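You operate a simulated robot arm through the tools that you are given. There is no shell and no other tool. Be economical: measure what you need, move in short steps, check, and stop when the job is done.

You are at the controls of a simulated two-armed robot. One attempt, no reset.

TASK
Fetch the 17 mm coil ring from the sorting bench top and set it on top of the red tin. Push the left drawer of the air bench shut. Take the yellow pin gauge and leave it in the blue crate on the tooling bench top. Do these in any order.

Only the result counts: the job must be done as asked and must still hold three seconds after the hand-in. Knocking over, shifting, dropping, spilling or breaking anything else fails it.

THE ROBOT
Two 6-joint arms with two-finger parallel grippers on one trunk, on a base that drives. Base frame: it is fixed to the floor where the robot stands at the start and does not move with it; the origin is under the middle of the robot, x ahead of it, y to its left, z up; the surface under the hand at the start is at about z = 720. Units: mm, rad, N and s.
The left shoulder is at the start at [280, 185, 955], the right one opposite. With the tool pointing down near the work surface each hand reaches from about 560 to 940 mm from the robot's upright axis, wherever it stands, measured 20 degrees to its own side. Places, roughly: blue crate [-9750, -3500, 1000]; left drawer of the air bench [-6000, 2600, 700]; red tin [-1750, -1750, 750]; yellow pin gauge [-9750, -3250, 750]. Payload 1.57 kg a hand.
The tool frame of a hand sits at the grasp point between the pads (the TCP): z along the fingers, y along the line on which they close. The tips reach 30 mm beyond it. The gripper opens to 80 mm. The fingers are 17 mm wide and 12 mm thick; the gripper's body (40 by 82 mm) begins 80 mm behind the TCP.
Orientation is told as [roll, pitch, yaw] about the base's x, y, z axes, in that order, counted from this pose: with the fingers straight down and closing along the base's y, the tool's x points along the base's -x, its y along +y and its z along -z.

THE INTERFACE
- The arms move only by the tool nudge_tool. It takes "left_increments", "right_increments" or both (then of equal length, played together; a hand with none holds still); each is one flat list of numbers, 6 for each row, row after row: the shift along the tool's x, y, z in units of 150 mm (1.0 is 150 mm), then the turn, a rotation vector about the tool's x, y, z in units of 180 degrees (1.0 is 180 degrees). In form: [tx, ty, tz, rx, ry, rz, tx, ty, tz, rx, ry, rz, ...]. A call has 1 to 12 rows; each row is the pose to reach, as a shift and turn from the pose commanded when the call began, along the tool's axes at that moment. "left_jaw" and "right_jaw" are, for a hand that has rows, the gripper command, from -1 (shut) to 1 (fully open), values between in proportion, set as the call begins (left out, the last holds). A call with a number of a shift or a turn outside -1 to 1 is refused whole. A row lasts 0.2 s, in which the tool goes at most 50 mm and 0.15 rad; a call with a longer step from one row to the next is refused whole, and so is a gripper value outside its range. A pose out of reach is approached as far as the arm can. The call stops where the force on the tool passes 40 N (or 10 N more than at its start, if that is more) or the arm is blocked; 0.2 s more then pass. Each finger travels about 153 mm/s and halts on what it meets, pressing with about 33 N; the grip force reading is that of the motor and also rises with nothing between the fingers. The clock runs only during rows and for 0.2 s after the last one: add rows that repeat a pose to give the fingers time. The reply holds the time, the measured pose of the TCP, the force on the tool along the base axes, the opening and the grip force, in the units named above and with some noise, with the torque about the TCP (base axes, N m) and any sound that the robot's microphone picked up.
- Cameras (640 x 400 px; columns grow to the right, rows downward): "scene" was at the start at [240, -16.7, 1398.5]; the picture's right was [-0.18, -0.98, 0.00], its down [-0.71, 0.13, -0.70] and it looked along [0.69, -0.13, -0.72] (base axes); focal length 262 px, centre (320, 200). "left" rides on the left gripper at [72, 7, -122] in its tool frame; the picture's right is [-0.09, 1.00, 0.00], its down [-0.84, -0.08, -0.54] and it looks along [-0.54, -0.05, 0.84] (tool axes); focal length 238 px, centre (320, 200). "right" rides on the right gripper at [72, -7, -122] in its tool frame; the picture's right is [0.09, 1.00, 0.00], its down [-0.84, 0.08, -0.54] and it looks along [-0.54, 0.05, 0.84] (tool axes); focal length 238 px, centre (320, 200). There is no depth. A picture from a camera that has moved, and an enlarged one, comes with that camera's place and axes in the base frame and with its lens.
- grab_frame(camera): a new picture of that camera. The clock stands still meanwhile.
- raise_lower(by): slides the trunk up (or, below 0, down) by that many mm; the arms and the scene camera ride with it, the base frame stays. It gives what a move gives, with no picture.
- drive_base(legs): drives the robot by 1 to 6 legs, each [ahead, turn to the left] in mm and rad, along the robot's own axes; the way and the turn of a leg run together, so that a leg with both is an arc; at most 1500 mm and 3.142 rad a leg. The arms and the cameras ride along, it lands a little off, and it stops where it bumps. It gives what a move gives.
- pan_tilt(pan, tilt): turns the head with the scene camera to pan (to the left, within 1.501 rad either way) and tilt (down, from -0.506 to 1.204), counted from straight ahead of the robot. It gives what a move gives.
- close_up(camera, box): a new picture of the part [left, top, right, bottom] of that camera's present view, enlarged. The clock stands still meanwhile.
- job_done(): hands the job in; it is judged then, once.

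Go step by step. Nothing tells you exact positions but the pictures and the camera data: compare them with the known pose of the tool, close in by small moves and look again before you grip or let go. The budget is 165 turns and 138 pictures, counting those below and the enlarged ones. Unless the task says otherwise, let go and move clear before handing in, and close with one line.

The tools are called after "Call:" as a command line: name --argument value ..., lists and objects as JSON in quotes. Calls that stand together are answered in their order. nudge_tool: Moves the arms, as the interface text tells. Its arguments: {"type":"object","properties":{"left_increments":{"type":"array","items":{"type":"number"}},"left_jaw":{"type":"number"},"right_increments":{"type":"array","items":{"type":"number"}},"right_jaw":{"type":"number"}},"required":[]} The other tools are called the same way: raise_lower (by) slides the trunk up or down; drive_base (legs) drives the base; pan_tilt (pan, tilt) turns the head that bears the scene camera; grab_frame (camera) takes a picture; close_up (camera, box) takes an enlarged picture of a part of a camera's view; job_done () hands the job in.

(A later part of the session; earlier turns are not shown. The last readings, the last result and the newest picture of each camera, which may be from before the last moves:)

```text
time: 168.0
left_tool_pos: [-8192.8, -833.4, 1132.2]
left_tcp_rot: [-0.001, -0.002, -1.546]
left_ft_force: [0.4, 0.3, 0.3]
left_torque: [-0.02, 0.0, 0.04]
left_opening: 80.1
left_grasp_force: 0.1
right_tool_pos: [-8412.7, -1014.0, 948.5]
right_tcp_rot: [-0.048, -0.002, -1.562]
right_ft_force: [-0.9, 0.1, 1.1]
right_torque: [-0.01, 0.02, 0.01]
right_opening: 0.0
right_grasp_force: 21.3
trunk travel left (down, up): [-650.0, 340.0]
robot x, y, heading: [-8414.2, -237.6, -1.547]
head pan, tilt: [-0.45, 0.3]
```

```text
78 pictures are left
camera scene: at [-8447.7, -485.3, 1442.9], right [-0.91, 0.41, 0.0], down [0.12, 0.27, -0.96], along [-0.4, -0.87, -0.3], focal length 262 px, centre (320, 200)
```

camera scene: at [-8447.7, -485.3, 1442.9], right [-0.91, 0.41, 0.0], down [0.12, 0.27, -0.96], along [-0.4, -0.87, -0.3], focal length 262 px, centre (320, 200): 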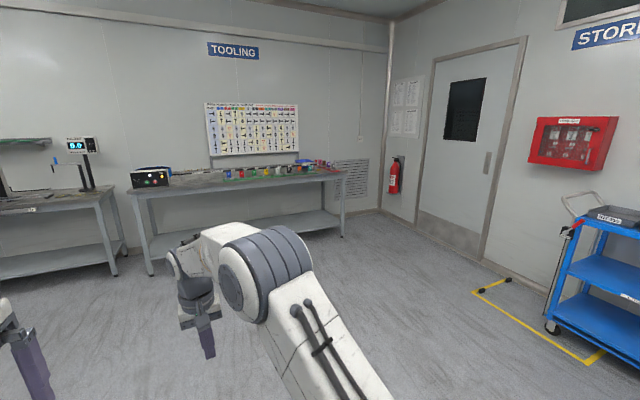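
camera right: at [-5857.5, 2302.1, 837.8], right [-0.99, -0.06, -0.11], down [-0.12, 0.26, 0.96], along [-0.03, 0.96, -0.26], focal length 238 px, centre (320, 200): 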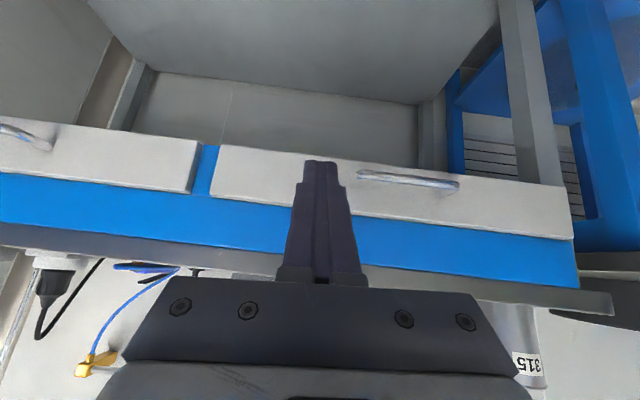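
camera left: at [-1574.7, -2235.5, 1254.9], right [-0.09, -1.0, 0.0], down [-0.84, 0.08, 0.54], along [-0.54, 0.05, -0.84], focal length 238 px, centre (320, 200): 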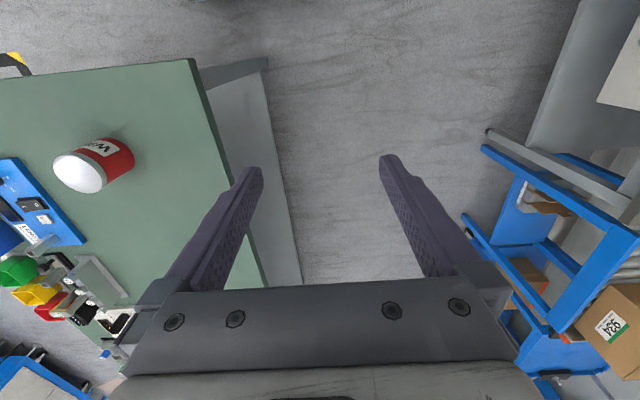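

Call:
close_up --camera "scene" --box '[120, 130, 360, 250]'

```text
2.67 times, centred on (240, 190) of scene
camera zoom: at [-8447.7, -485.3, 1442.9], right [-0.91, 0.41, 0.0], down [0.12, 0.27, -0.96], along [-0.4, -0.87, -0.3], focal length 697 px, centre (533, 227)
```

zoom: 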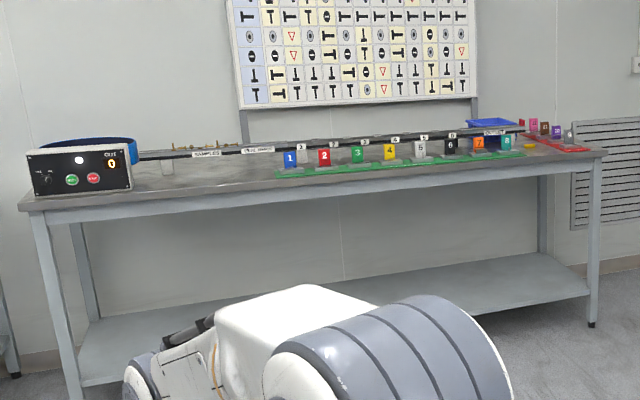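

The blue crate is at the right end (back), and a yellow item lies in front of it near (-9750, -3250). I'll drive to a staging spot in front of that end.

Call:
drive_base --legs '[[0, -0.616], [1500, 0], [600, 0], [0, 0.592]]'

Call:
pan_tilt --pan -0.15 --tilt 0.5

Call:
grab_frame --camera "scene"

```text
time: 181.5
left_tool_pos: [-9148.3, -2582.3, 1133.2]
left_tcp_rot: [-0.001, 0.0, -1.445]
left_ft_force: [-0.3, 0.1, 0.4]
left_torque: [-0.03, 0.01, -0.03]
left_opening: 80.2
left_grasp_force: 0.0
right_tool_pos: [-9347.4, -2784.2, 948.6]
right_tcp_rot: [-0.048, -0.002, -1.46]
right_ft_force: [-0.3, -1.0, 0.5]
right_torque: [-0.02, -0.01, 0.01]
right_opening: 0.0
right_grasp_force: 21.6
trunk travel left (down, up): [-650.0, 340.0]
robot x, y, heading: [-9427.5, -2008.7, -1.446]
head pan, tilt: [-0.45, 0.3]
```

```text
time: 182.3
left_tool_pos: [-9147.3, -2581.5, 1133.7]
left_tcp_rot: [-0.001, -0.002, -1.444]
left_ft_force: [0.1, 0.1, 0.9]
left_torque: [0.02, -0.01, 0.0]
left_opening: 79.9
left_grasp_force: 0.0
right_tool_pos: [-9348.6, -2783.4, 948.9]
right_tcp_rot: [-0.049, -0.002, -1.462]
right_ft_force: [0.0, -0.2, 0.7]
right_torque: [0.02, -0.03, 0.03]
right_opening: 0.2
right_grasp_force: 21.5
trunk travel left (down, up): [-650.0, 340.0]
robot x, y, heading: [-9428.6, -2011.8, -1.445]
head pan, tilt: [-0.15, 0.499]
```

```text
76 pictures are left
camera scene: at [-9408.9, -2263.5, 1424.5], right [-1.0, 0.02, 0.0], down [0.01, 0.48, -0.88], along [-0.02, -0.88, -0.48], focal length 262 px, centre (320, 200)
```

scene: 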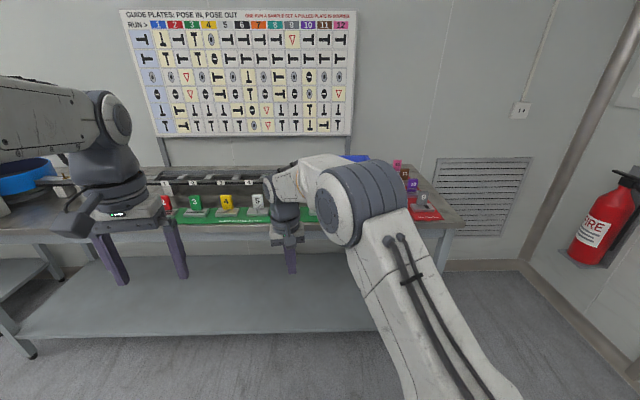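

The right arm blocks the view. I'll retract it to the right and open it, then look again.

Call:
nudge_tool --right_increments '[0, 0, -0.3, 0, 0, 0, 0.15, -0.2, -0.4, 0, 0, 0, 0.3, -0.4, -0.5, 0, 0, 0, 0.45, -0.6, -0.6, 0, 0, 0, 0.6, -0.8, -0.7, 0, 0, 0, 0.8, -1, -0.8, 0, 0, 0, 1, -1, -0.8, 0, 0, 0]' --right_jaw 1

Call:
grab_frame --camera "scene"

Call:
grab_frame --camera "right"

```text
time: 183.9
left_tool_pos: [-9147.8, -2581.3, 1134.1]
left_tcp_rot: [0.003, 0.0, -1.445]
left_ft_force: [-0.4, 0.1, -0.1]
left_torque: [0.01, -0.01, 0.0]
left_opening: 80.1
left_grasp_force: 0.1
right_tool_pos: [-9507.7, -2649.4, 1078.6]
right_tcp_rot: [-0.049, -0.004, -1.461]
right_ft_force: [0.3, -0.8, 0.0]
right_torque: [-0.02, -0.01, -0.01]
right_opening: 80.1
right_grasp_force: 0.1
trunk travel left (down, up): [-650.0, 340.0]
robot x, y, heading: [-9424.6, -2015.7, -1.448]
head pan, tilt: [-0.15, 0.499]
```

```text
75 pictures are left
camera scene: at [-9408.9, -2263.6, 1424.4], right [-1.0, 0.02, 0.0], down [0.01, 0.48, -0.88], along [-0.02, -0.88, -0.48], focal length 262 px, centre (320, 200)
```

scene: 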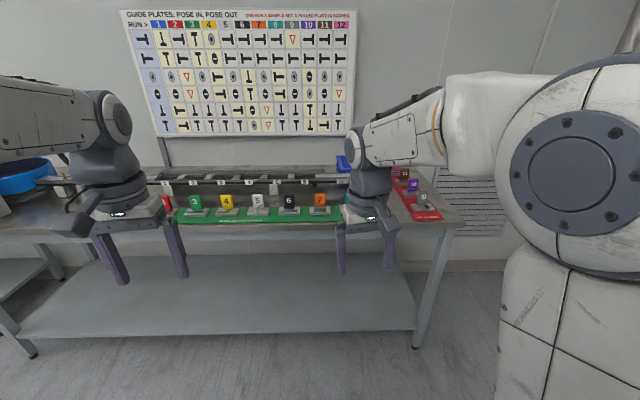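

```text
74 pictures are left
camera right: at [-9514.2, -2577.9, 1199.5], right [0.98, 0.2, -0.05], down [0.2, -0.82, 0.54], along [0.07, -0.54, -0.84], focal length 238 px, centre (320, 200)
```

right: 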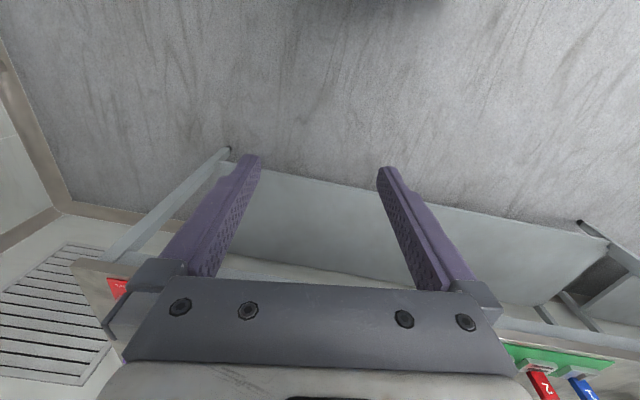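

I'll shift the base west and closer so the right end of the bench is in front of me.

Call:
drive_base --legs '[[0, -0.504], [480, 0], [0, 0.38]]'

Call:
pan_tilt --pan -0.1 --tilt 0.7

Call:
grab_frame --camera "scene"

Call:
grab_frame --camera "right"

```text
time: 189.3
left_tool_pos: [-9405.9, -3057.2, 1133.4]
left_tcp_rot: [0.0, 0.0, -1.576]
left_ft_force: [-0.9, 0.6, -0.5]
left_torque: [0.0, -0.01, -0.02]
left_opening: 80.1
left_grasp_force: 0.1
right_tool_pos: [-9771.5, -3079.1, 1078.4]
right_tcp_rot: [-0.049, -0.002, -1.594]
right_ft_force: [-0.2, 0.0, -0.3]
right_torque: [0.01, 0.01, -0.01]
right_opening: 79.8
right_grasp_force: 0.1
trunk travel left (down, up): [-650.0, 340.0]
robot x, y, heading: [-9610.7, -2455.1, -1.576]
head pan, tilt: [-0.15, 0.499]
```

```text
time: 190.1
left_tool_pos: [-9404.7, -3058.5, 1133.3]
left_tcp_rot: [-0.002, 0.001, -1.578]
left_ft_force: [-0.1, 0.3, 0.0]
left_torque: [-0.02, 0.0, -0.02]
left_opening: 80.3
left_grasp_force: 0.1
right_tool_pos: [-9770.1, -3079.6, 1077.8]
right_tcp_rot: [-0.05, -0.001, -1.594]
right_ft_force: [-0.3, -0.5, -0.3]
right_torque: [0.04, 0.01, 0.03]
right_opening: 80.2
right_grasp_force: 0.1
trunk travel left (down, up): [-650.0, 340.0]
robot x, y, heading: [-9612.1, -2455.2, -1.573]
head pan, tilt: [-0.099, 0.7]
```

```text
73 pictures are left
camera scene: at [-9616.9, -2703.3, 1406.8], right [-0.99, 0.1, 0.0], down [0.07, 0.64, -0.77], along [-0.08, -0.76, -0.64], focal length 262 px, centre (320, 200)
```

scene: 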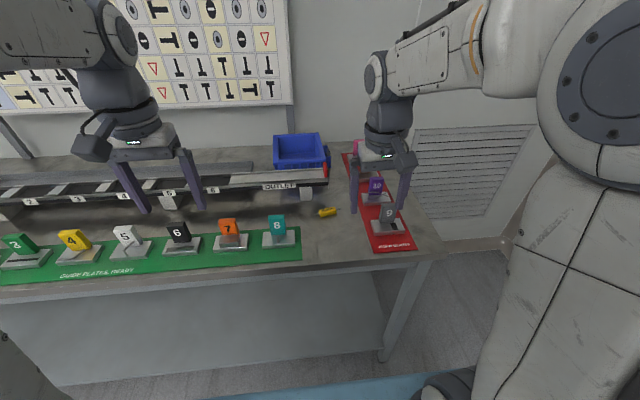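

```text
72 pictures are left
camera right: at [-9768.1, -3006.8, 1199.5], right [1.0, 0.07, -0.05], down [0.09, -0.84, 0.54], along [0.0, -0.54, -0.84], focal length 238 px, centre (320, 200)
```

right: 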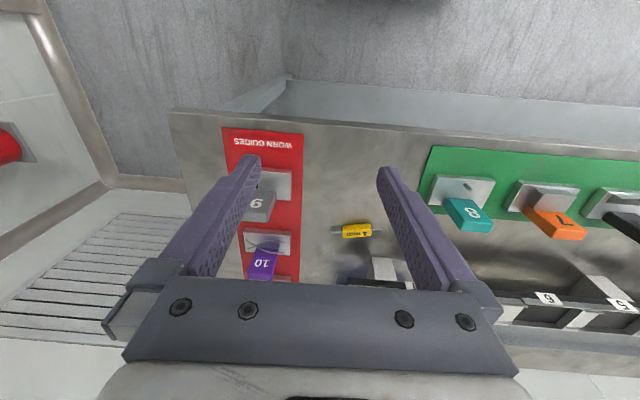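

Call:
close_up --camera "right" --box '[290, 180, 420, 290]'

Call:
close_up --camera "scene" --box '[240, 120, 420, 260]'

```text
3.64 times, centred on (355, 235) of right
camera zoom: at [-9768.1, -3006.8, 1199.5], right [1.0, 0.07, -0.05], down [0.09, -0.84, 0.54], along [0.0, -0.54, -0.84], focal length 867 px, centre (193, 73)
```

zoom: 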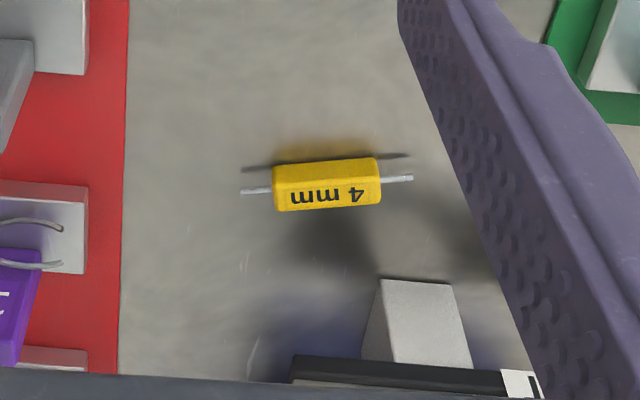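

```text
2.86 times, centred on (330, 190) of scene
camera zoom: at [-9616.9, -2703.3, 1406.8], right [-0.99, 0.1, 0.0], down [0.07, 0.64, -0.77], along [-0.08, -0.76, -0.64], focal length 747 px, centre (291, 229)
```

zoom: 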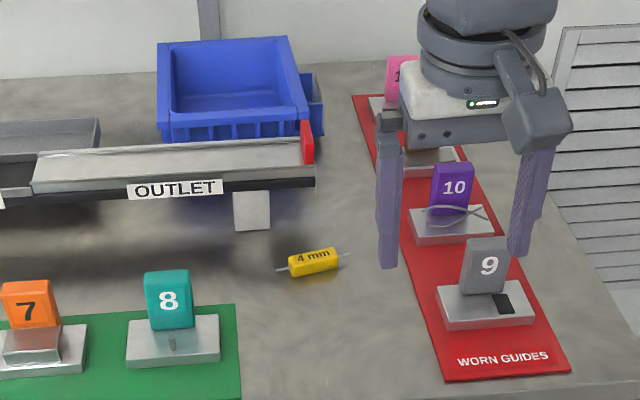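

The yellow 4 mm pin gauge lies at about (-9700, -3272), on a bench whose top is near z 860; the blue crate is behind the outlet rail. I'll raise the trunk, move closer and look again.

Call:
raise_lower --by 120

Call:
drive_base --legs '[[170, 0]]'

Call:
grab_frame --camera "right"

Call:
pan_tilt --pan -0.1 --tilt 0.9

Call:
grab_frame --camera "scene"

Call:
grab_frame --camera "left"

```text
time: 191.6
left_tool_pos: [-9405.8, -3058.7, 1253.2]
left_tcp_rot: [0.0, 0.0, -1.578]
left_ft_force: [0.8, 1.0, -0.1]
left_torque: [0.03, -0.01, 0.03]
left_opening: 80.0
left_grasp_force: 0.0
right_tool_pos: [-9769.3, -3079.5, 1197.7]
right_tcp_rot: [-0.049, -0.001, -1.594]
right_ft_force: [-1.0, -1.6, 0.2]
right_torque: [0.0, 0.03, 0.02]
right_opening: 80.2
right_grasp_force: 0.0
trunk travel left (down, up): [-770.0, 220.0]
robot x, y, heading: [-9606.3, -2457.4, -1.578]
head pan, tilt: [-0.099, 0.7]
```

```text
time: 193.0
left_tool_pos: [-9406.0, -3226.0, 1252.7]
left_tcp_rot: [0.0, 0.001, -1.579]
left_ft_force: [-0.4, 0.4, -0.1]
left_torque: [-0.02, -0.02, -0.02]
left_opening: 80.4
left_grasp_force: 0.0
right_tool_pos: [-9771.6, -3247.7, 1197.1]
right_tcp_rot: [-0.048, -0.001, -1.593]
right_ft_force: [0.1, -0.3, -0.3]
right_torque: [-0.01, 0.0, -0.02]
right_opening: 79.8
right_grasp_force: 0.1
trunk travel left (down, up): [-770.0, 220.0]
robot x, y, heading: [-9608.5, -2627.3, -1.575]
head pan, tilt: [-0.099, 0.7]
```

```text
69 pictures are left
camera right: at [-9769.5, -3175.3, 1319.6], right [1.0, 0.07, -0.05], down [0.08, -0.84, 0.54], along [0.0, -0.54, -0.84], focal length 238 px, centre (320, 200)
```

right: 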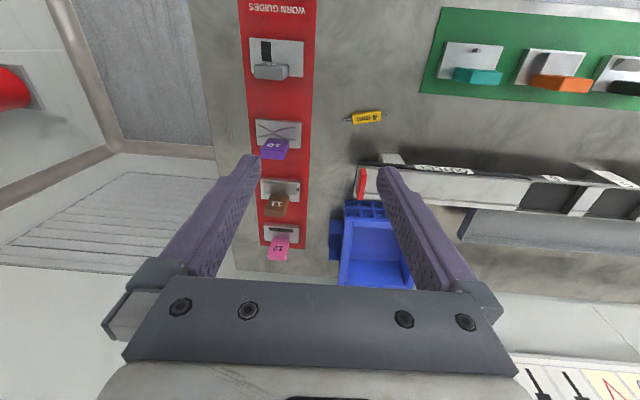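

```text
time: 193.8
left_tool_pos: [-9407.7, -3227.3, 1252.5]
left_tcp_rot: [0.0, -0.002, -1.577]
left_ft_force: [0.1, -0.2, 0.2]
left_torque: [0.0, 0.02, 0.01]
left_opening: 80.1
left_grasp_force: 0.1
right_tool_pos: [-9771.3, -3246.6, 1198.4]
right_tcp_rot: [-0.05, -0.001, -1.594]
right_ft_force: [0.4, 0.6, -0.3]
right_torque: [0.04, -0.03, 0.01]
right_opening: 80.0
right_grasp_force: 0.0
trunk travel left (down, up): [-770.0, 220.0]
robot x, y, heading: [-9604.9, -2626.7, -1.576]
head pan, tilt: [-0.099, 0.901]
```

```text
68 pictures are left
camera scene: at [-9616.9, -2863.0, 1510.6], right [-0.99, 0.1, 0.0], down [0.08, 0.78, -0.62], along [-0.06, -0.62, -0.78], focal length 262 px, centre (320, 200)
```

scene: 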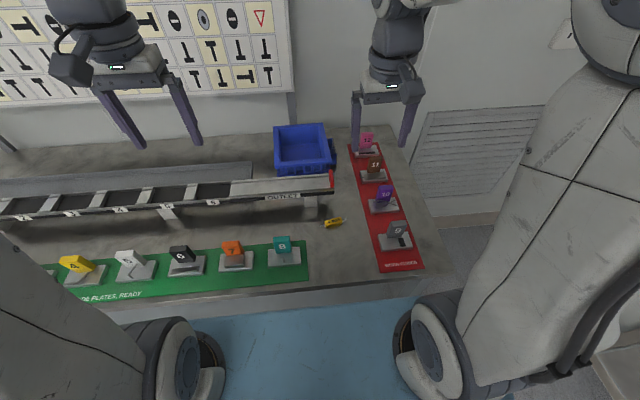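

```text
67 pictures are left
camera left: at [-9398.5, -3155.8, 1374.9], right [0.99, -0.1, 0.0], down [-0.08, -0.84, 0.54], along [-0.05, -0.54, -0.84], focal length 238 px, centre (320, 200)
```

left: 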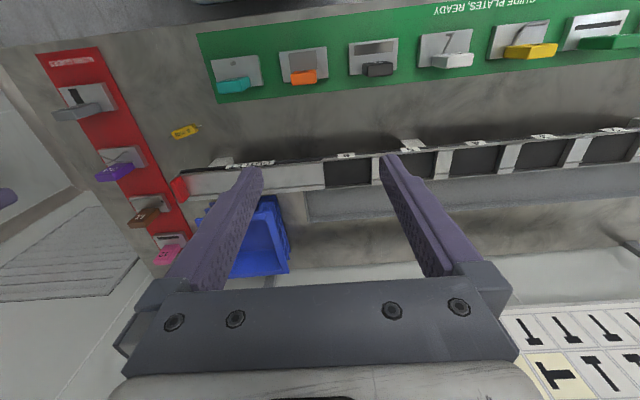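

Gauge at (-9695, -3278), z ≈ 868; crate centre about (-9625, -3540). I'll move 60 mm closer so both are in reach, then start bringing the right hand over the gauge, turned 90° to close across it.

Call:
drive_base --legs '[[60, 0]]'

Call:
nudge_tool --right_increments '[0, 0.1, 0, 0, 0, -0.046, 0, 0.2, 0, 0, 0, -0.091, 0, 0.3, 0, 0, 0, -0.137, 0, 0.4, 0, 0, 0, -0.182, 0, 0.5, 0, 0, 0, -0.228, 0, 0.5, 0, 0, 0, -0.274, 0, 0.5, 0, 0, 0, -0.319, 0, 0.5, 0, 0, 0, -0.365, 0, 0.5, 0, 0, 0, -0.41, 0, 0.5, 0, 0, 0, -0.456, 0, 0.5, 0, 0, 0, -0.456]' --right_jaw 0.3

Call:
grab_frame --camera "right"

Call:
grab_frame --camera "scene"

```text
time: 194.7
left_tool_pos: [-9406.6, -3285.3, 1252.5]
left_tcp_rot: [0.001, 0.0, -1.577]
left_ft_force: [-0.3, 0.1, 0.4]
left_torque: [-0.02, 0.0, -0.01]
left_opening: 79.9
left_grasp_force: 0.2
right_tool_pos: [-9772.0, -3307.1, 1199.1]
right_tcp_rot: [-0.049, -0.002, -1.593]
right_ft_force: [0.4, -0.5, -0.6]
right_torque: [-0.01, -0.03, 0.01]
right_opening: 80.0
right_grasp_force: 0.1
trunk travel left (down, up): [-770.0, 220.0]
robot x, y, heading: [-9608.2, -2684.3, -1.574]
head pan, tilt: [-0.099, 0.901]
```

```text
time: 197.1
left_tool_pos: [-9406.1, -3285.3, 1253.4]
left_tcp_rot: [0.001, -0.001, -1.576]
left_ft_force: [-0.5, -0.1, 0.2]
left_torque: [0.03, -0.04, -0.01]
left_opening: 79.8
left_grasp_force: 0.1
right_tool_pos: [-9695.5, -3308.2, 1193.6]
right_tcp_rot: [-0.01, 0.05, -0.159]
right_ft_force: [-0.2, -0.1, 0.6]
right_torque: [0.01, 0.03, 0.01]
right_opening: 51.8
right_grasp_force: 0.1
trunk travel left (down, up): [-770.0, 220.0]
robot x, y, heading: [-9609.3, -2683.5, -1.58]
head pan, tilt: [-0.099, 0.901]
```

```text
66 pictures are left
camera right: at [-9761.7, -3303.0, 1318.5], right [0.07, 1.0, 0.0], down [0.86, -0.06, 0.5], along [0.5, -0.04, -0.87], focal length 238 px, centre (320, 200)
```

right: 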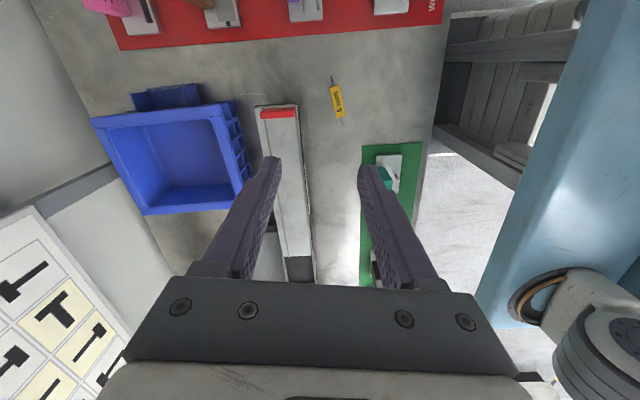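

```text
65 pictures are left
camera scene: at [-9617.0, -2921.7, 1510.6], right [-0.99, 0.1, 0.0], down [0.08, 0.78, -0.62], along [-0.06, -0.62, -0.78], focal length 262 px, centre (320, 200)
```

scene: 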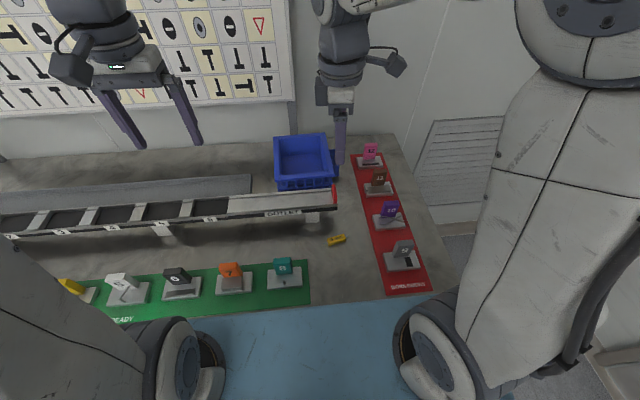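

The hand's camera now sees gauge, rail and crate well; the gauge lies at about 10° to x, centre (-9700, -3279). I'll finish the yaw, remove the tilt and shift over it.

Call:
nudge_tool --right_increments '[0.02, 0.06, 0, 0, -0.005, -0.034, 0.04, 0.12, 0, 0, -0.011, -0.068, 0.063, 0.186, 0, 0, -0.016, -0.102, 0.063, 0.186, 0, 0, -0.016, -0.102]'

Call:
grab_frame --camera "right"

```text
time: 198.1
left_tool_pos: [-9407.7, -3286.0, 1252.4]
left_tcp_rot: [-0.001, 0.0, -1.578]
left_ft_force: [-0.3, 0.7, 0.1]
left_torque: [0.02, 0.01, -0.05]
left_opening: 80.0
left_grasp_force: 0.0
right_tool_pos: [-9700.0, -3282.0, 1194.6]
right_tcp_rot: [-0.002, 0.0, 0.163]
right_ft_force: [0.6, 0.2, -0.6]
right_torque: [0.01, -0.01, -0.01]
right_opening: 51.9
right_grasp_force: 0.1
trunk travel left (down, up): [-770.0, 220.0]
robot x, y, heading: [-9609.9, -2685.1, -1.575]
head pan, tilt: [-0.099, 0.901]
```

```text
64 pictures are left
camera right: at [-9769.7, -3298.9, 1315.9], right [-0.25, 0.97, 0.0], down [0.81, 0.21, 0.54], along [0.53, 0.14, -0.84], focal length 238 px, centre (320, 200)
```

right: 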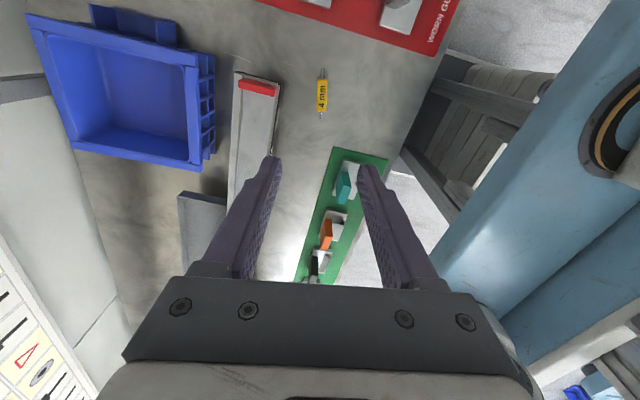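

Aligned; a further small yaw of about 3° and 5 mm in y, then lower the hand 150 mm and look.

Call:
nudge_tool --right_increments '[0, 0.033, 0, 0, 0, -0.018, 0, 0.033, 0.3, 0, 0, -0.018, 0, 0.033, 0.6, 0, 0, -0.018, 0, 0.033, 0.8, 0, 0, -0.018, 0, 0.033, 1, 0, 0, -0.018, 0, 0.033, 1, 0, 0, -0.018]'

Call:
grab_frame --camera "right"

Call:
close_up --camera "scene" --box '[250, 150, 430, 290]'

Call:
grab_frame --camera "left"

```text
time: 199.5
left_tool_pos: [-9407.3, -3285.1, 1251.9]
left_tcp_rot: [-0.001, 0.0, -1.578]
left_ft_force: [-1.3, -0.1, -0.2]
left_torque: [0.0, -0.02, 0.04]
left_opening: 80.0
left_grasp_force: 0.0
right_tool_pos: [-9702.7, -3275.3, 1043.3]
right_tcp_rot: [-0.003, 0.0, 0.216]
right_ft_force: [-1.2, 0.2, -0.1]
right_torque: [-0.02, 0.03, -0.01]
right_opening: 52.1
right_grasp_force: 0.1
trunk travel left (down, up): [-770.0, 220.0]
robot x, y, heading: [-9605.7, -2683.5, -1.581]
head pan, tilt: [-0.099, 0.901]
```

```text
63 pictures are left
camera right: at [-9770.5, -3296.7, 1164.8], right [-0.3, 0.95, 0.0], down [0.8, 0.26, 0.54], along [0.52, 0.16, -0.84], focal length 238 px, centre (320, 200)
```

right: 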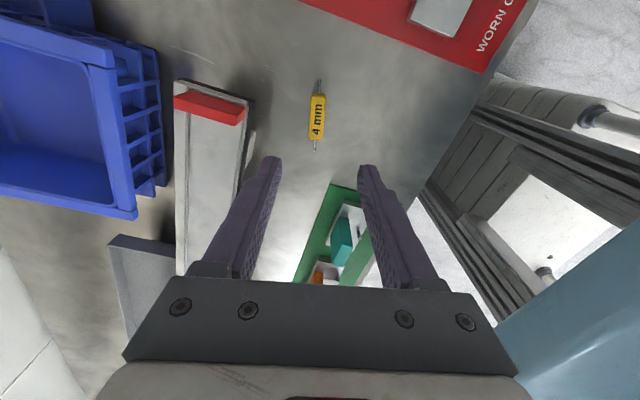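

```text
2.86 times, centred on (340, 220) of scene
camera zoom: at [-9617.0, -2921.9, 1510.6], right [-0.99, 0.1, 0.0], down [0.08, 0.78, -0.62], along [-0.06, -0.62, -0.78], focal length 747 px, centre (263, 143)
```

zoom: 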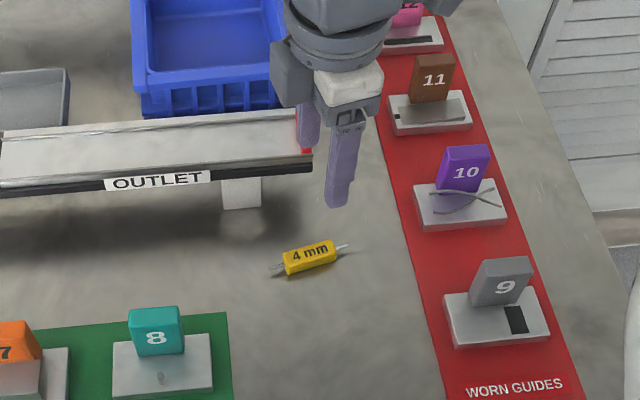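

```text
61 pictures are left
camera left: at [-9398.4, -3214.6, 1374.8], right [1.0, -0.1, 0.0], down [-0.08, -0.84, 0.54], along [-0.05, -0.54, -0.84], focal length 238 px, centre (320, 200)
```

left: 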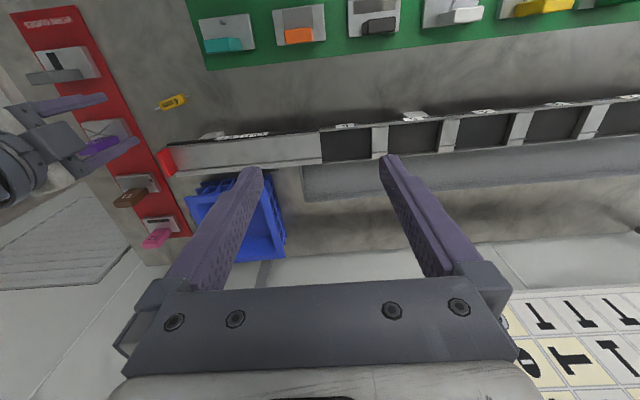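

Estimates agree on (-9702, -3279). I'll trim 3 mm in y and lower to about 40 mm above the bench.

Call:
nudge_tool --right_increments '[0, -0.022, 0.25, 0, 0, -0.006, 0, -0.022, 0.5, 0, 0, -0.006, 0, -0.022, 0.7, 0, 0, -0.006, 0, -0.022, 0.7, 0, 0, -0.006]'

Call:
grab_frame --camera "right"

Call:
close_up --camera "left" --box '[0, 40, 260, 200]'

```text
time: 200.5
left_tool_pos: [-9407.2, -3285.6, 1252.2]
left_tcp_rot: [0.001, 0.001, -1.576]
left_ft_force: [-0.7, 0.2, 0.4]
left_torque: [0.03, 0.02, 0.0]
left_opening: 79.8
left_grasp_force: 0.1
right_tool_pos: [-9702.2, -3279.5, 940.1]
right_tcp_rot: [-0.004, 0.0, 0.236]
right_ft_force: [1.0, 0.3, 0.3]
right_torque: [0.01, 0.0, 0.0]
right_opening: 51.9
right_grasp_force: 0.1
trunk travel left (down, up): [-770.0, 220.0]
robot x, y, heading: [-9607.0, -2683.1, -1.578]
head pan, tilt: [-0.099, 0.901]
```

```text
60 pictures are left
camera right: at [-9769.7, -3302.7, 1061.1], right [-0.32, 0.95, 0.0], down [0.8, 0.27, 0.54], along [0.51, 0.17, -0.84], focal length 238 px, centre (320, 200)
```

right: 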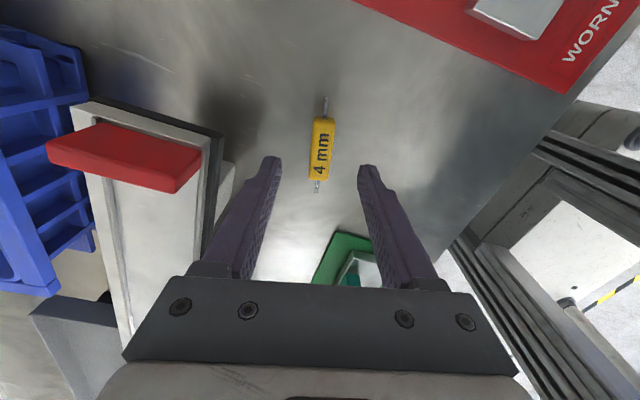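

```text
2.46 times, centred on (130, 120) of left
camera zoom: at [-9398.4, -3214.6, 1374.8], right [1.0, -0.1, 0.0], down [-0.08, -0.84, 0.54], along [-0.05, -0.54, -0.84], focal length 587 px, centre (788, 397)
```

zoom: 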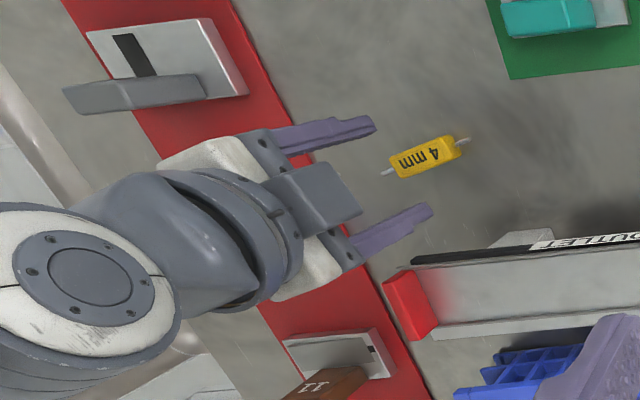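

Well aligned between the fingers. Lowering carefully to just above the bench.

Call:
nudge_tool --right_increments '[0, 0, 0.12, 0, 0, 0, 0, 0, 0.22, 0, 0, 0, 0, 0, 0.26, 0, 0, 0, 0, 0, 0.28, 0, 0, 0, 0, 0, 0.28, 0, 0, 0]'

Call:
grab_frame --camera "right"

Call:
close_up --camera "left" --box '[80, 60, 240, 160]'

```text
time: 201.7
left_tool_pos: [-9405.4, -3285.5, 1252.7]
left_tcp_rot: [-0.001, 0.002, -1.577]
left_ft_force: [0.2, 0.6, -0.1]
left_torque: [0.0, 0.01, 0.0]
left_opening: 79.9
left_grasp_force: 0.1
right_tool_pos: [-9702.0, -3279.7, 896.3]
right_tcp_rot: [-0.002, 0.0, 0.236]
right_ft_force: [0.1, -0.6, 0.7]
right_torque: [-0.01, -0.01, 0.01]
right_opening: 52.1
right_grasp_force: 0.0
trunk travel left (down, up): [-770.0, 220.0]
robot x, y, heading: [-9603.7, -2681.9, -1.575]
head pan, tilt: [-0.099, 0.901]
```

```text
58 pictures are left
camera right: at [-9768.7, -3301.8, 1018.1], right [-0.32, 0.95, 0.0], down [0.8, 0.27, 0.54], along [0.51, 0.17, -0.84], focal length 238 px, centre (320, 200)
```

right: 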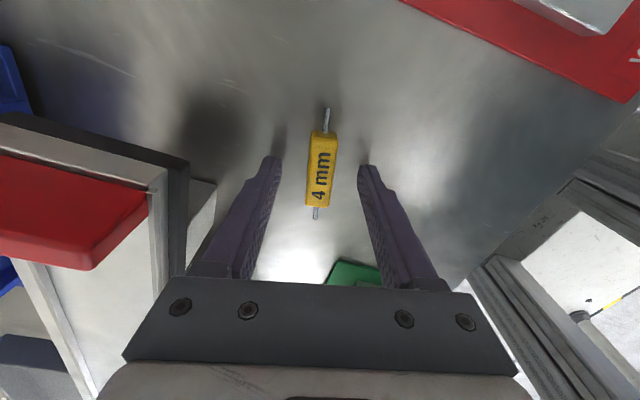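

```text
4.00 times, centred on (160, 110) of left
camera zoom: at [-9398.4, -3214.5, 1374.9], right [1.0, -0.1, 0.0], down [-0.08, -0.84, 0.54], along [-0.05, -0.54, -0.84], focal length 953 px, centre (960, 560)
```

zoom: 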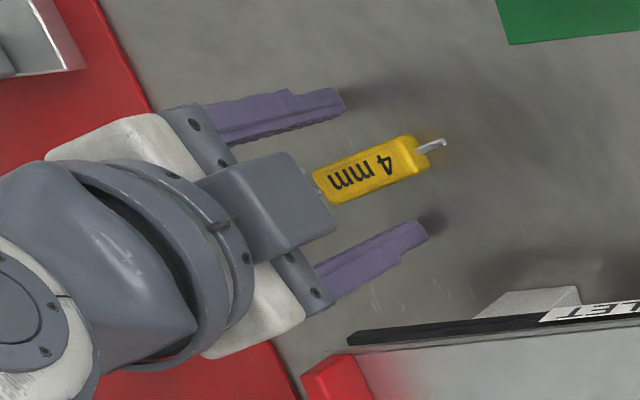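

Tips appear a bit above the bench still. Lowering a few millimetres more.

Call:
nudge_tool --right_increments '[0, 0, 0.02, 0, 0, 0, 0, 0, 0.035, 0, 0, 0, 0, 0, 0.035, 0, 0, 0]'

Call:
close_up --camera "left" --box '[120, 70, 200, 130]'

Call:
close_up --camera "right" --box '[220, 90, 420, 230]'

```text
time: 202.5
left_tool_pos: [-9406.1, -3285.2, 1252.6]
left_tcp_rot: [0.001, 0.001, -1.577]
left_ft_force: [1.2, -1.0, 0.1]
left_torque: [0.0, 0.01, 0.02]
left_opening: 80.1
left_grasp_force: 0.0
right_tool_pos: [-9701.1, -3277.7, 892.8]
right_tcp_rot: [-0.001, 0.001, 0.236]
right_ft_force: [0.1, 1.0, -0.5]
right_torque: [-0.02, -0.03, 0.02]
right_opening: 52.0
right_grasp_force: 0.1
trunk travel left (down, up): [-770.0, 220.0]
robot x, y, heading: [-9609.0, -2681.4, -1.575]
head pan, tilt: [-0.099, 0.901]
```

```text
6.67 times, centred on (160, 100) of left
camera zoom: at [-9398.4, -3214.5, 1374.8], right [1.0, -0.1, 0.0], down [-0.08, -0.84, 0.54], along [-0.05, -0.54, -0.84], focal length 1589 px, centre (1387, 867)
```

zoom: 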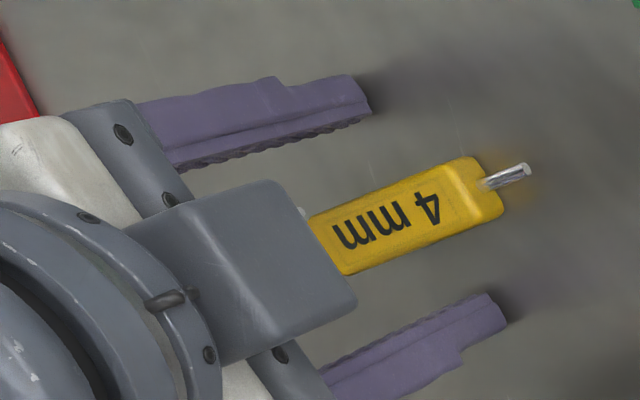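

```text
2.86 times, centred on (320, 160) of right
camera zoom: at [-9768.8, -3301.2, 1013.1], right [-0.32, 0.95, 0.0], down [0.8, 0.27, 0.54], along [0.51, 0.17, -0.84], focal length 681 px, centre (320, 314)
```

zoom: 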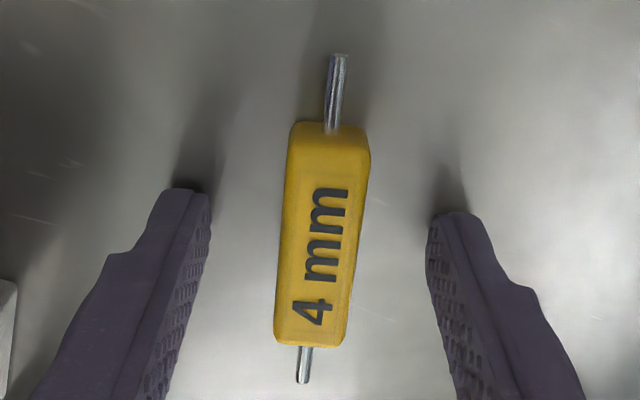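

Close to the bench with the gauge centred. I'll lower 2 mm more and close.

Call:
nudge_tool --right_increments '[0, 0, 0.015, 0, 0, 0, 0, 0, 0.015, 0, 0, 0]'

Call:
nudge_tool --right_increments '[0, 0, 0, 0, 0, 0, 0, 0, 0, 0, 0, 0, 0, 0, 0, 0, 0, 0]' --right_jaw -1

Call:
close_up --camera "right" --box '[220, 90, 420, 230]'

```text
time: 203.1
left_tool_pos: [-9406.4, -3287.4, 1254.0]
left_tcp_rot: [0.0, 0.001, -1.577]
left_ft_force: [-0.5, 0.4, 0.3]
left_torque: [-0.03, 0.03, 0.0]
left_opening: 80.1
left_grasp_force: 0.1
right_tool_pos: [-9700.4, -3279.1, 891.1]
right_tcp_rot: [-0.001, 0.001, 0.236]
right_ft_force: [-3.0, 0.1, 4.4]
right_torque: [0.16, 0.1, 0.07]
right_opening: 52.5
right_grasp_force: 0.3
trunk travel left (down, up): [-770.0, 220.0]
robot x, y, heading: [-9610.3, -2680.1, -1.572]
head pan, tilt: [-0.099, 0.901]
```

```text
time: 203.9
left_tool_pos: [-9407.2, -3285.9, 1253.3]
left_tcp_rot: [0.001, -0.001, -1.58]
left_ft_force: [0.4, 0.3, -0.2]
left_torque: [0.02, 0.01, 0.04]
left_opening: 80.0
left_grasp_force: 0.1
right_tool_pos: [-9699.7, -3279.5, 889.0]
right_tcp_rot: [-0.002, 0.0, 0.237]
right_ft_force: [0.9, 1.8, 7.6]
right_torque: [0.13, 0.03, -0.07]
right_opening: 16.7
right_grasp_force: 32.2
trunk travel left (down, up): [-770.0, 220.0]
robot x, y, heading: [-9606.8, -2684.1, -1.573]
head pan, tilt: [-0.099, 0.901]
```

```text
2.86 times, centred on (320, 160) of right
camera zoom: at [-9768.2, -3301.2, 1011.3], right [-0.32, 0.95, 0.0], down [0.8, 0.27, 0.54], along [0.51, 0.17, -0.84], focal length 681 px, centre (320, 314)
```

zoom: 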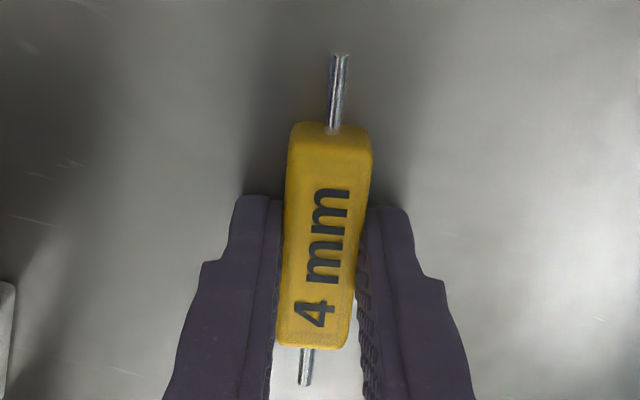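

Gripped at 16.7 mm width. Lifting straight up.

Call:
nudge_tool --right_increments '[0, 0, -0.1, 0, 0, 0, 0, 0, -0.3, 0, 0, 0, 0, 0, -0.5, 0, 0, 0, 0, 0, -0.75, 0, 0, 0, 0, 0, -1, 0, 0, 0, 0, 0, -1, 0, 0, 0]'

Call:
nudge_tool --right_increments '[0, 0, -0.2, 0, 0, 0, 0, 0, -0.4, 0, 0, 0, 0, 0, -0.4, 0, 0, 0]'

Call:
grab_frame --camera "right"

Call:
grab_frame --camera "scene"

```text
time: 205.3
left_tool_pos: [-9407.6, -3286.1, 1253.1]
left_tcp_rot: [0.001, 0.0, -1.579]
left_ft_force: [-0.1, 0.6, -0.2]
left_torque: [-0.04, -0.01, 0.02]
left_opening: 80.0
left_grasp_force: 0.1
right_tool_pos: [-9701.4, -3278.2, 1041.8]
right_tcp_rot: [0.0, 0.0, 0.234]
right_ft_force: [-0.6, 0.6, -0.6]
right_torque: [0.0, 0.0, 0.0]
right_opening: 17.2
right_grasp_force: 32.0
trunk travel left (down, up): [-770.0, 220.0]
robot x, y, heading: [-9609.1, -2683.5, -1.575]
head pan, tilt: [-0.099, 0.901]
```

```text
time: 206.1
left_tool_pos: [-9406.9, -3286.4, 1252.2]
left_tcp_rot: [0.002, -0.001, -1.578]
left_ft_force: [0.2, 0.0, -0.3]
left_torque: [-0.02, 0.0, -0.04]
left_opening: 80.1
left_grasp_force: 0.0
right_tool_pos: [-9701.8, -3280.0, 1102.3]
right_tcp_rot: [-0.003, 0.001, 0.235]
right_ft_force: [0.0, 0.3, 0.7]
right_torque: [0.0, 0.01, 0.0]
right_opening: 16.6
right_grasp_force: 31.7
trunk travel left (down, up): [-770.0, 220.0]
robot x, y, heading: [-9610.9, -2685.0, -1.577]
head pan, tilt: [-0.099, 0.901]
```

```text
53 pictures are left
camera right: at [-9768.5, -3301.6, 1222.5], right [-0.32, 0.95, 0.0], down [0.8, 0.27, 0.54], along [0.51, 0.17, -0.84], focal length 238 px, centre (320, 200)
```

right: 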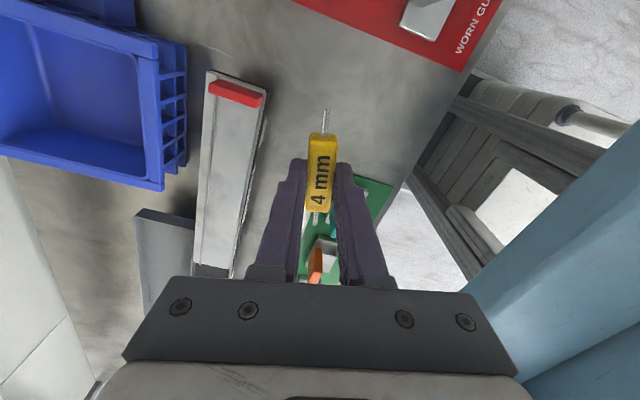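

```text
52 pictures are left
camera scene: at [-9617.0, -2921.5, 1510.6], right [-0.99, 0.1, 0.0], down [0.08, 0.78, -0.62], along [-0.06, -0.62, -0.78], focal length 262 px, centre (320, 200)
```

scene: 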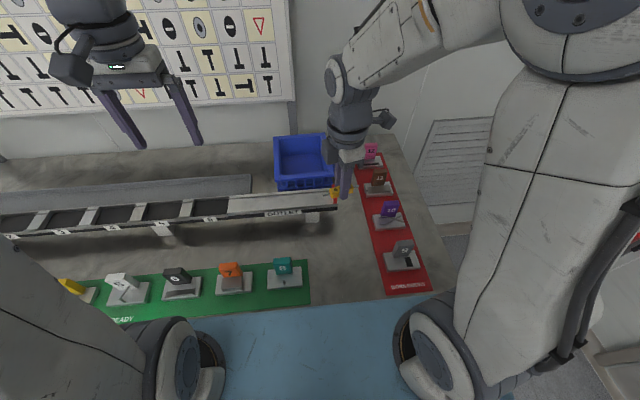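

The gauge is held. I'll zoom on the crate from the scene and left cameras to place it exactly.

Call:
close_up --camera "scene" --box '[250, 110, 370, 210]'

Call:
close_up --camera "left" --box '[140, 100, 340, 280]'

```text
4.00 times, centred on (310, 160) of scene
camera zoom: at [-9617.0, -2921.5, 1510.6], right [-0.99, 0.1, 0.0], down [0.08, 0.78, -0.62], along [-0.06, -0.62, -0.78], focal length 1046 px, centre (360, 360)
```

zoom: 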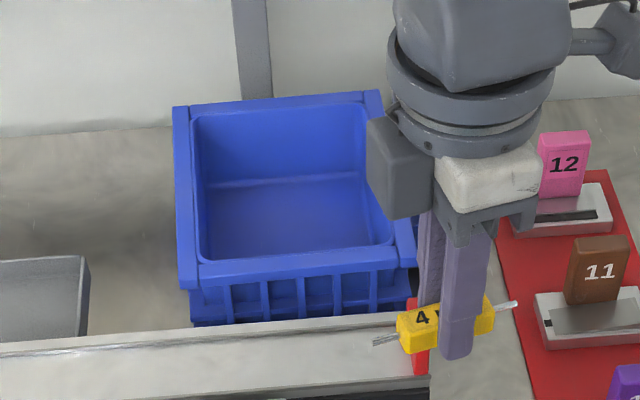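

```text
2.22 times, centred on (240, 190) of left
camera zoom: at [-9398.4, -3214.3, 1374.9], right [1.0, -0.1, 0.0], down [-0.08, -0.84, 0.54], along [-0.05, -0.54, -0.84], focal length 530 px, centre (498, 222)
```

zoom: 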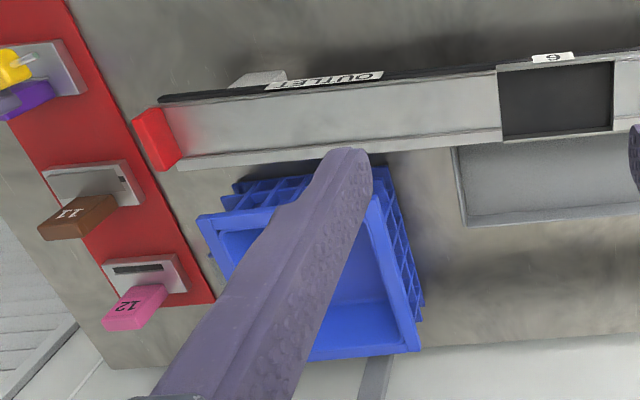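

The crate's rim spans x -9705…-9538, y -3445…-3650, z ≈ 956. I'll carry the gauge over its middle in two moves.

Call:
nudge_tool --right_increments '[-0.015, -0.22, 0, 0, 0, 0, -0.03, -0.45, 0, 0, 0, 0, -0.045, -0.68, 0, 0, 0, 0, -0.06, -0.9, 0, 0, 0, 0, -0.06, -0.9, 0, 0, 0, 0]'

Call:
nudge_tool --right_increments '[-0.015, -0.22, 0, 0, 0, 0, -0.03, -0.45, 0, 0, 0, 0, -0.045, -0.68, 0, 0, 0, 0, -0.06, -0.86, 0, 0, 0, 0, -0.06, -0.86, 0, 0, 0, 0]'

Call:
grab_frame --camera "right"

Call:
close_up --camera "scene" --box '[250, 90, 390, 210]'

```text
time: 207.3
left_tool_pos: [-9405.6, -3286.2, 1252.2]
left_tcp_rot: [0.001, -0.001, -1.576]
left_ft_force: [-1.1, -0.6, -0.4]
left_torque: [-0.01, -0.02, 0.02]
left_opening: 79.9
left_grasp_force: 0.0
right_tool_pos: [-9659.6, -3406.1, 1099.9]
right_tcp_rot: [-0.001, -0.001, 0.236]
right_ft_force: [1.2, -0.2, -0.1]
right_torque: [0.04, -0.02, 0.02]
right_opening: 16.8
right_grasp_force: 32.4
trunk travel left (down, up): [-770.0, 220.0]
robot x, y, heading: [-9606.1, -2686.4, -1.575]
head pan, tilt: [-0.099, 0.901]
```

```text
time: 208.5
left_tool_pos: [-9407.1, -3286.5, 1253.3]
left_tcp_rot: [-0.001, -0.002, -1.577]
left_ft_force: [-0.4, 0.0, -0.1]
left_torque: [-0.02, 0.01, 0.01]
left_opening: 79.8
left_grasp_force: 0.1
right_tool_pos: [-9621.5, -3530.3, 1103.1]
right_tcp_rot: [-0.001, 0.0, 0.236]
right_ft_force: [-0.3, -0.8, 0.2]
right_torque: [0.02, 0.02, -0.02]
right_opening: 16.6
right_grasp_force: 31.9
trunk travel left (down, up): [-770.0, 220.0]
robot x, y, heading: [-9608.9, -2684.0, -1.577]
head pan, tilt: [-0.099, 0.901]
```

```text
49 pictures are left
camera right: at [-9688.5, -3553.8, 1223.7], right [-0.32, 0.95, 0.0], down [0.8, 0.27, 0.54], along [0.51, 0.18, -0.84], focal length 238 px, centre (320, 200)
```

right: 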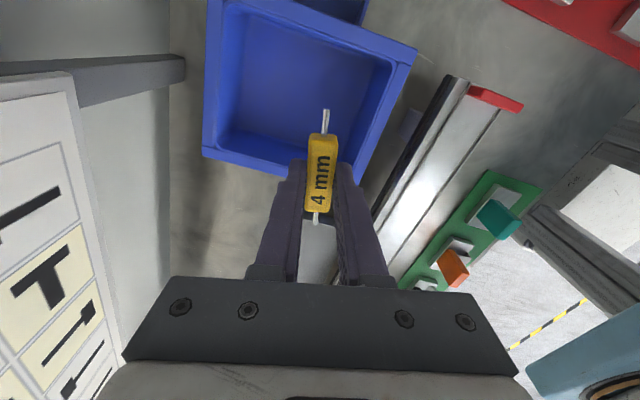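

```text
3.33 times, centred on (320, 150) of scene
camera zoom: at [-9616.9, -2922.1, 1510.5], right [-0.99, 0.1, 0.0], down [0.08, 0.78, -0.62], along [-0.06, -0.62, -0.78], focal length 872 px, centre (320, 367)
```

zoom: 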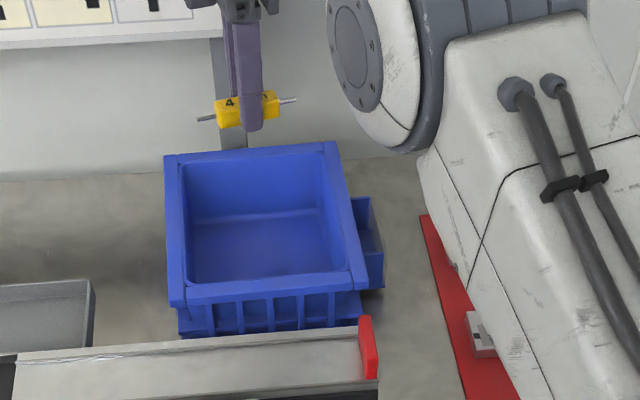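

The gauge is above the crate. I'll shift 8 mm back for centring and lower it into the crate.

Call:
nudge_tool --right_increments '[0, -0.055, 0, 0, 0, 0, 0, -0.055, 0.25, 0, 0, 0, 0, -0.055, 0.5, 0, 0, 0, 0, -0.055, 0.75, 0, 0, 0, 0, -0.055, 1, 0, 0, 0, 0, -0.055, 1, 0, 0, 0]'

Call:
grab_frame --camera "right"

Call:
close_up --camera "scene" --box '[250, 90, 390, 210]'

```text
time: 209.9
left_tool_pos: [-9408.4, -3285.1, 1253.1]
left_tcp_rot: [0.001, -0.001, -1.578]
left_ft_force: [-0.2, -0.5, -0.7]
left_torque: [0.0, -0.01, 0.01]
left_opening: 80.1
left_grasp_force: 0.1
right_tool_pos: [-9622.7, -3540.1, 950.4]
right_tcp_rot: [-0.002, 0.001, 0.235]
right_ft_force: [0.2, -0.1, -1.1]
right_torque: [0.03, 0.01, -0.01]
right_opening: 16.8
right_grasp_force: 31.7
trunk travel left (down, up): [-770.0, 220.0]
robot x, y, heading: [-9609.4, -2684.8, -1.577]
head pan, tilt: [-0.099, 0.901]
```

```text
47 pictures are left
camera right: at [-9690.8, -3562.2, 1071.7], right [-0.32, 0.95, 0.0], down [0.8, 0.27, 0.54], along [0.51, 0.17, -0.84], focal length 238 px, centre (320, 200)
```

right: 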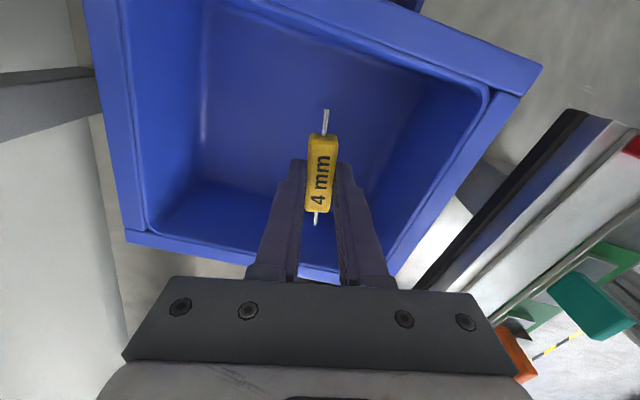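

```text
3.33 times, centred on (320, 150) of scene
camera zoom: at [-9617.0, -2922.0, 1510.5], right [-0.99, 0.1, 0.0], down [0.08, 0.78, -0.62], along [-0.06, -0.62, -0.78], focal length 872 px, centre (320, 367)
```

zoom: 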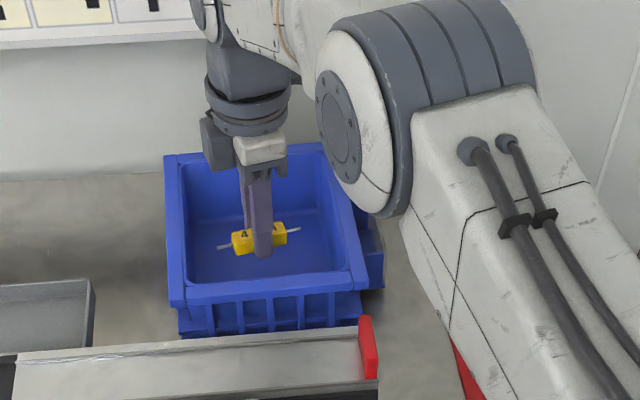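

The gauge is inside the crate. Lowering further to the floor in small steps.

Call:
nudge_tool --right_increments '[0, 0, 0.12, 0, 0, 0, 0, 0, 0.22, 0, 0, 0, 0, 0, 0.25, 0, 0, 0, 0, 0, 0.27, 0, 0, 0, 0, 0, 0.27, 0, 0, 0]'

Call:
grab_frame --camera "right"

```text
time: 211.1
left_tool_pos: [-9407.8, -3285.4, 1253.0]
left_tcp_rot: [0.001, 0.0, -1.578]
left_ft_force: [0.2, 0.0, 1.2]
left_torque: [-0.01, -0.04, -0.01]
left_opening: 79.6
left_grasp_force: 0.2
right_tool_pos: [-9620.6, -3539.5, 910.1]
right_tcp_rot: [-0.002, -0.001, 0.236]
right_ft_force: [0.5, -0.8, 0.1]
right_torque: [-0.02, 0.02, -0.02]
right_opening: 16.7
right_grasp_force: 31.6
trunk travel left (down, up): [-770.0, 220.0]
robot x, y, heading: [-9607.7, -2683.5, -1.576]
head pan, tilt: [-0.099, 0.901]
```

```text
45 pictures are left
camera right: at [-9687.9, -3561.8, 1031.1], right [-0.32, 0.95, 0.0], down [0.8, 0.27, 0.54], along [0.51, 0.17, -0.84], focal length 238 px, centre (320, 200)
```

right: 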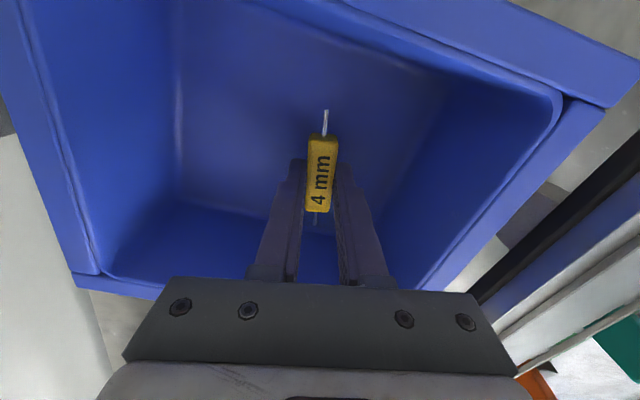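

Still clear of the floor. A few millimetres more, then I'll check the force.

Call:
nudge_tool --right_increments '[0, 0, 0.02, 0, 0, 0, 0, 0, 0.04, 0, 0, 0, 0, 0, 0.055, 0, 0, 0, 0, 0, 0.055, 0, 0, 0]'

```text
time: 212.1
left_tool_pos: [-9406.4, -3283.8, 1252.5]
left_tcp_rot: [0.001, 0.0, -1.578]
left_ft_force: [-0.6, 0.2, -0.1]
left_torque: [-0.03, 0.01, 0.04]
left_opening: 79.8
left_grasp_force: 0.0
right_tool_pos: [-9619.0, -3540.1, 900.8]
right_tcp_rot: [-0.003, 0.001, 0.236]
right_ft_force: [0.6, -0.4, -0.9]
right_torque: [-0.04, -0.02, -0.02]
right_opening: 16.7
right_grasp_force: 31.7
trunk travel left (down, up): [-770.0, 220.0]
robot x, y, heading: [-9609.4, -2684.0, -1.579]
head pan, tilt: [-0.099, 0.901]
```

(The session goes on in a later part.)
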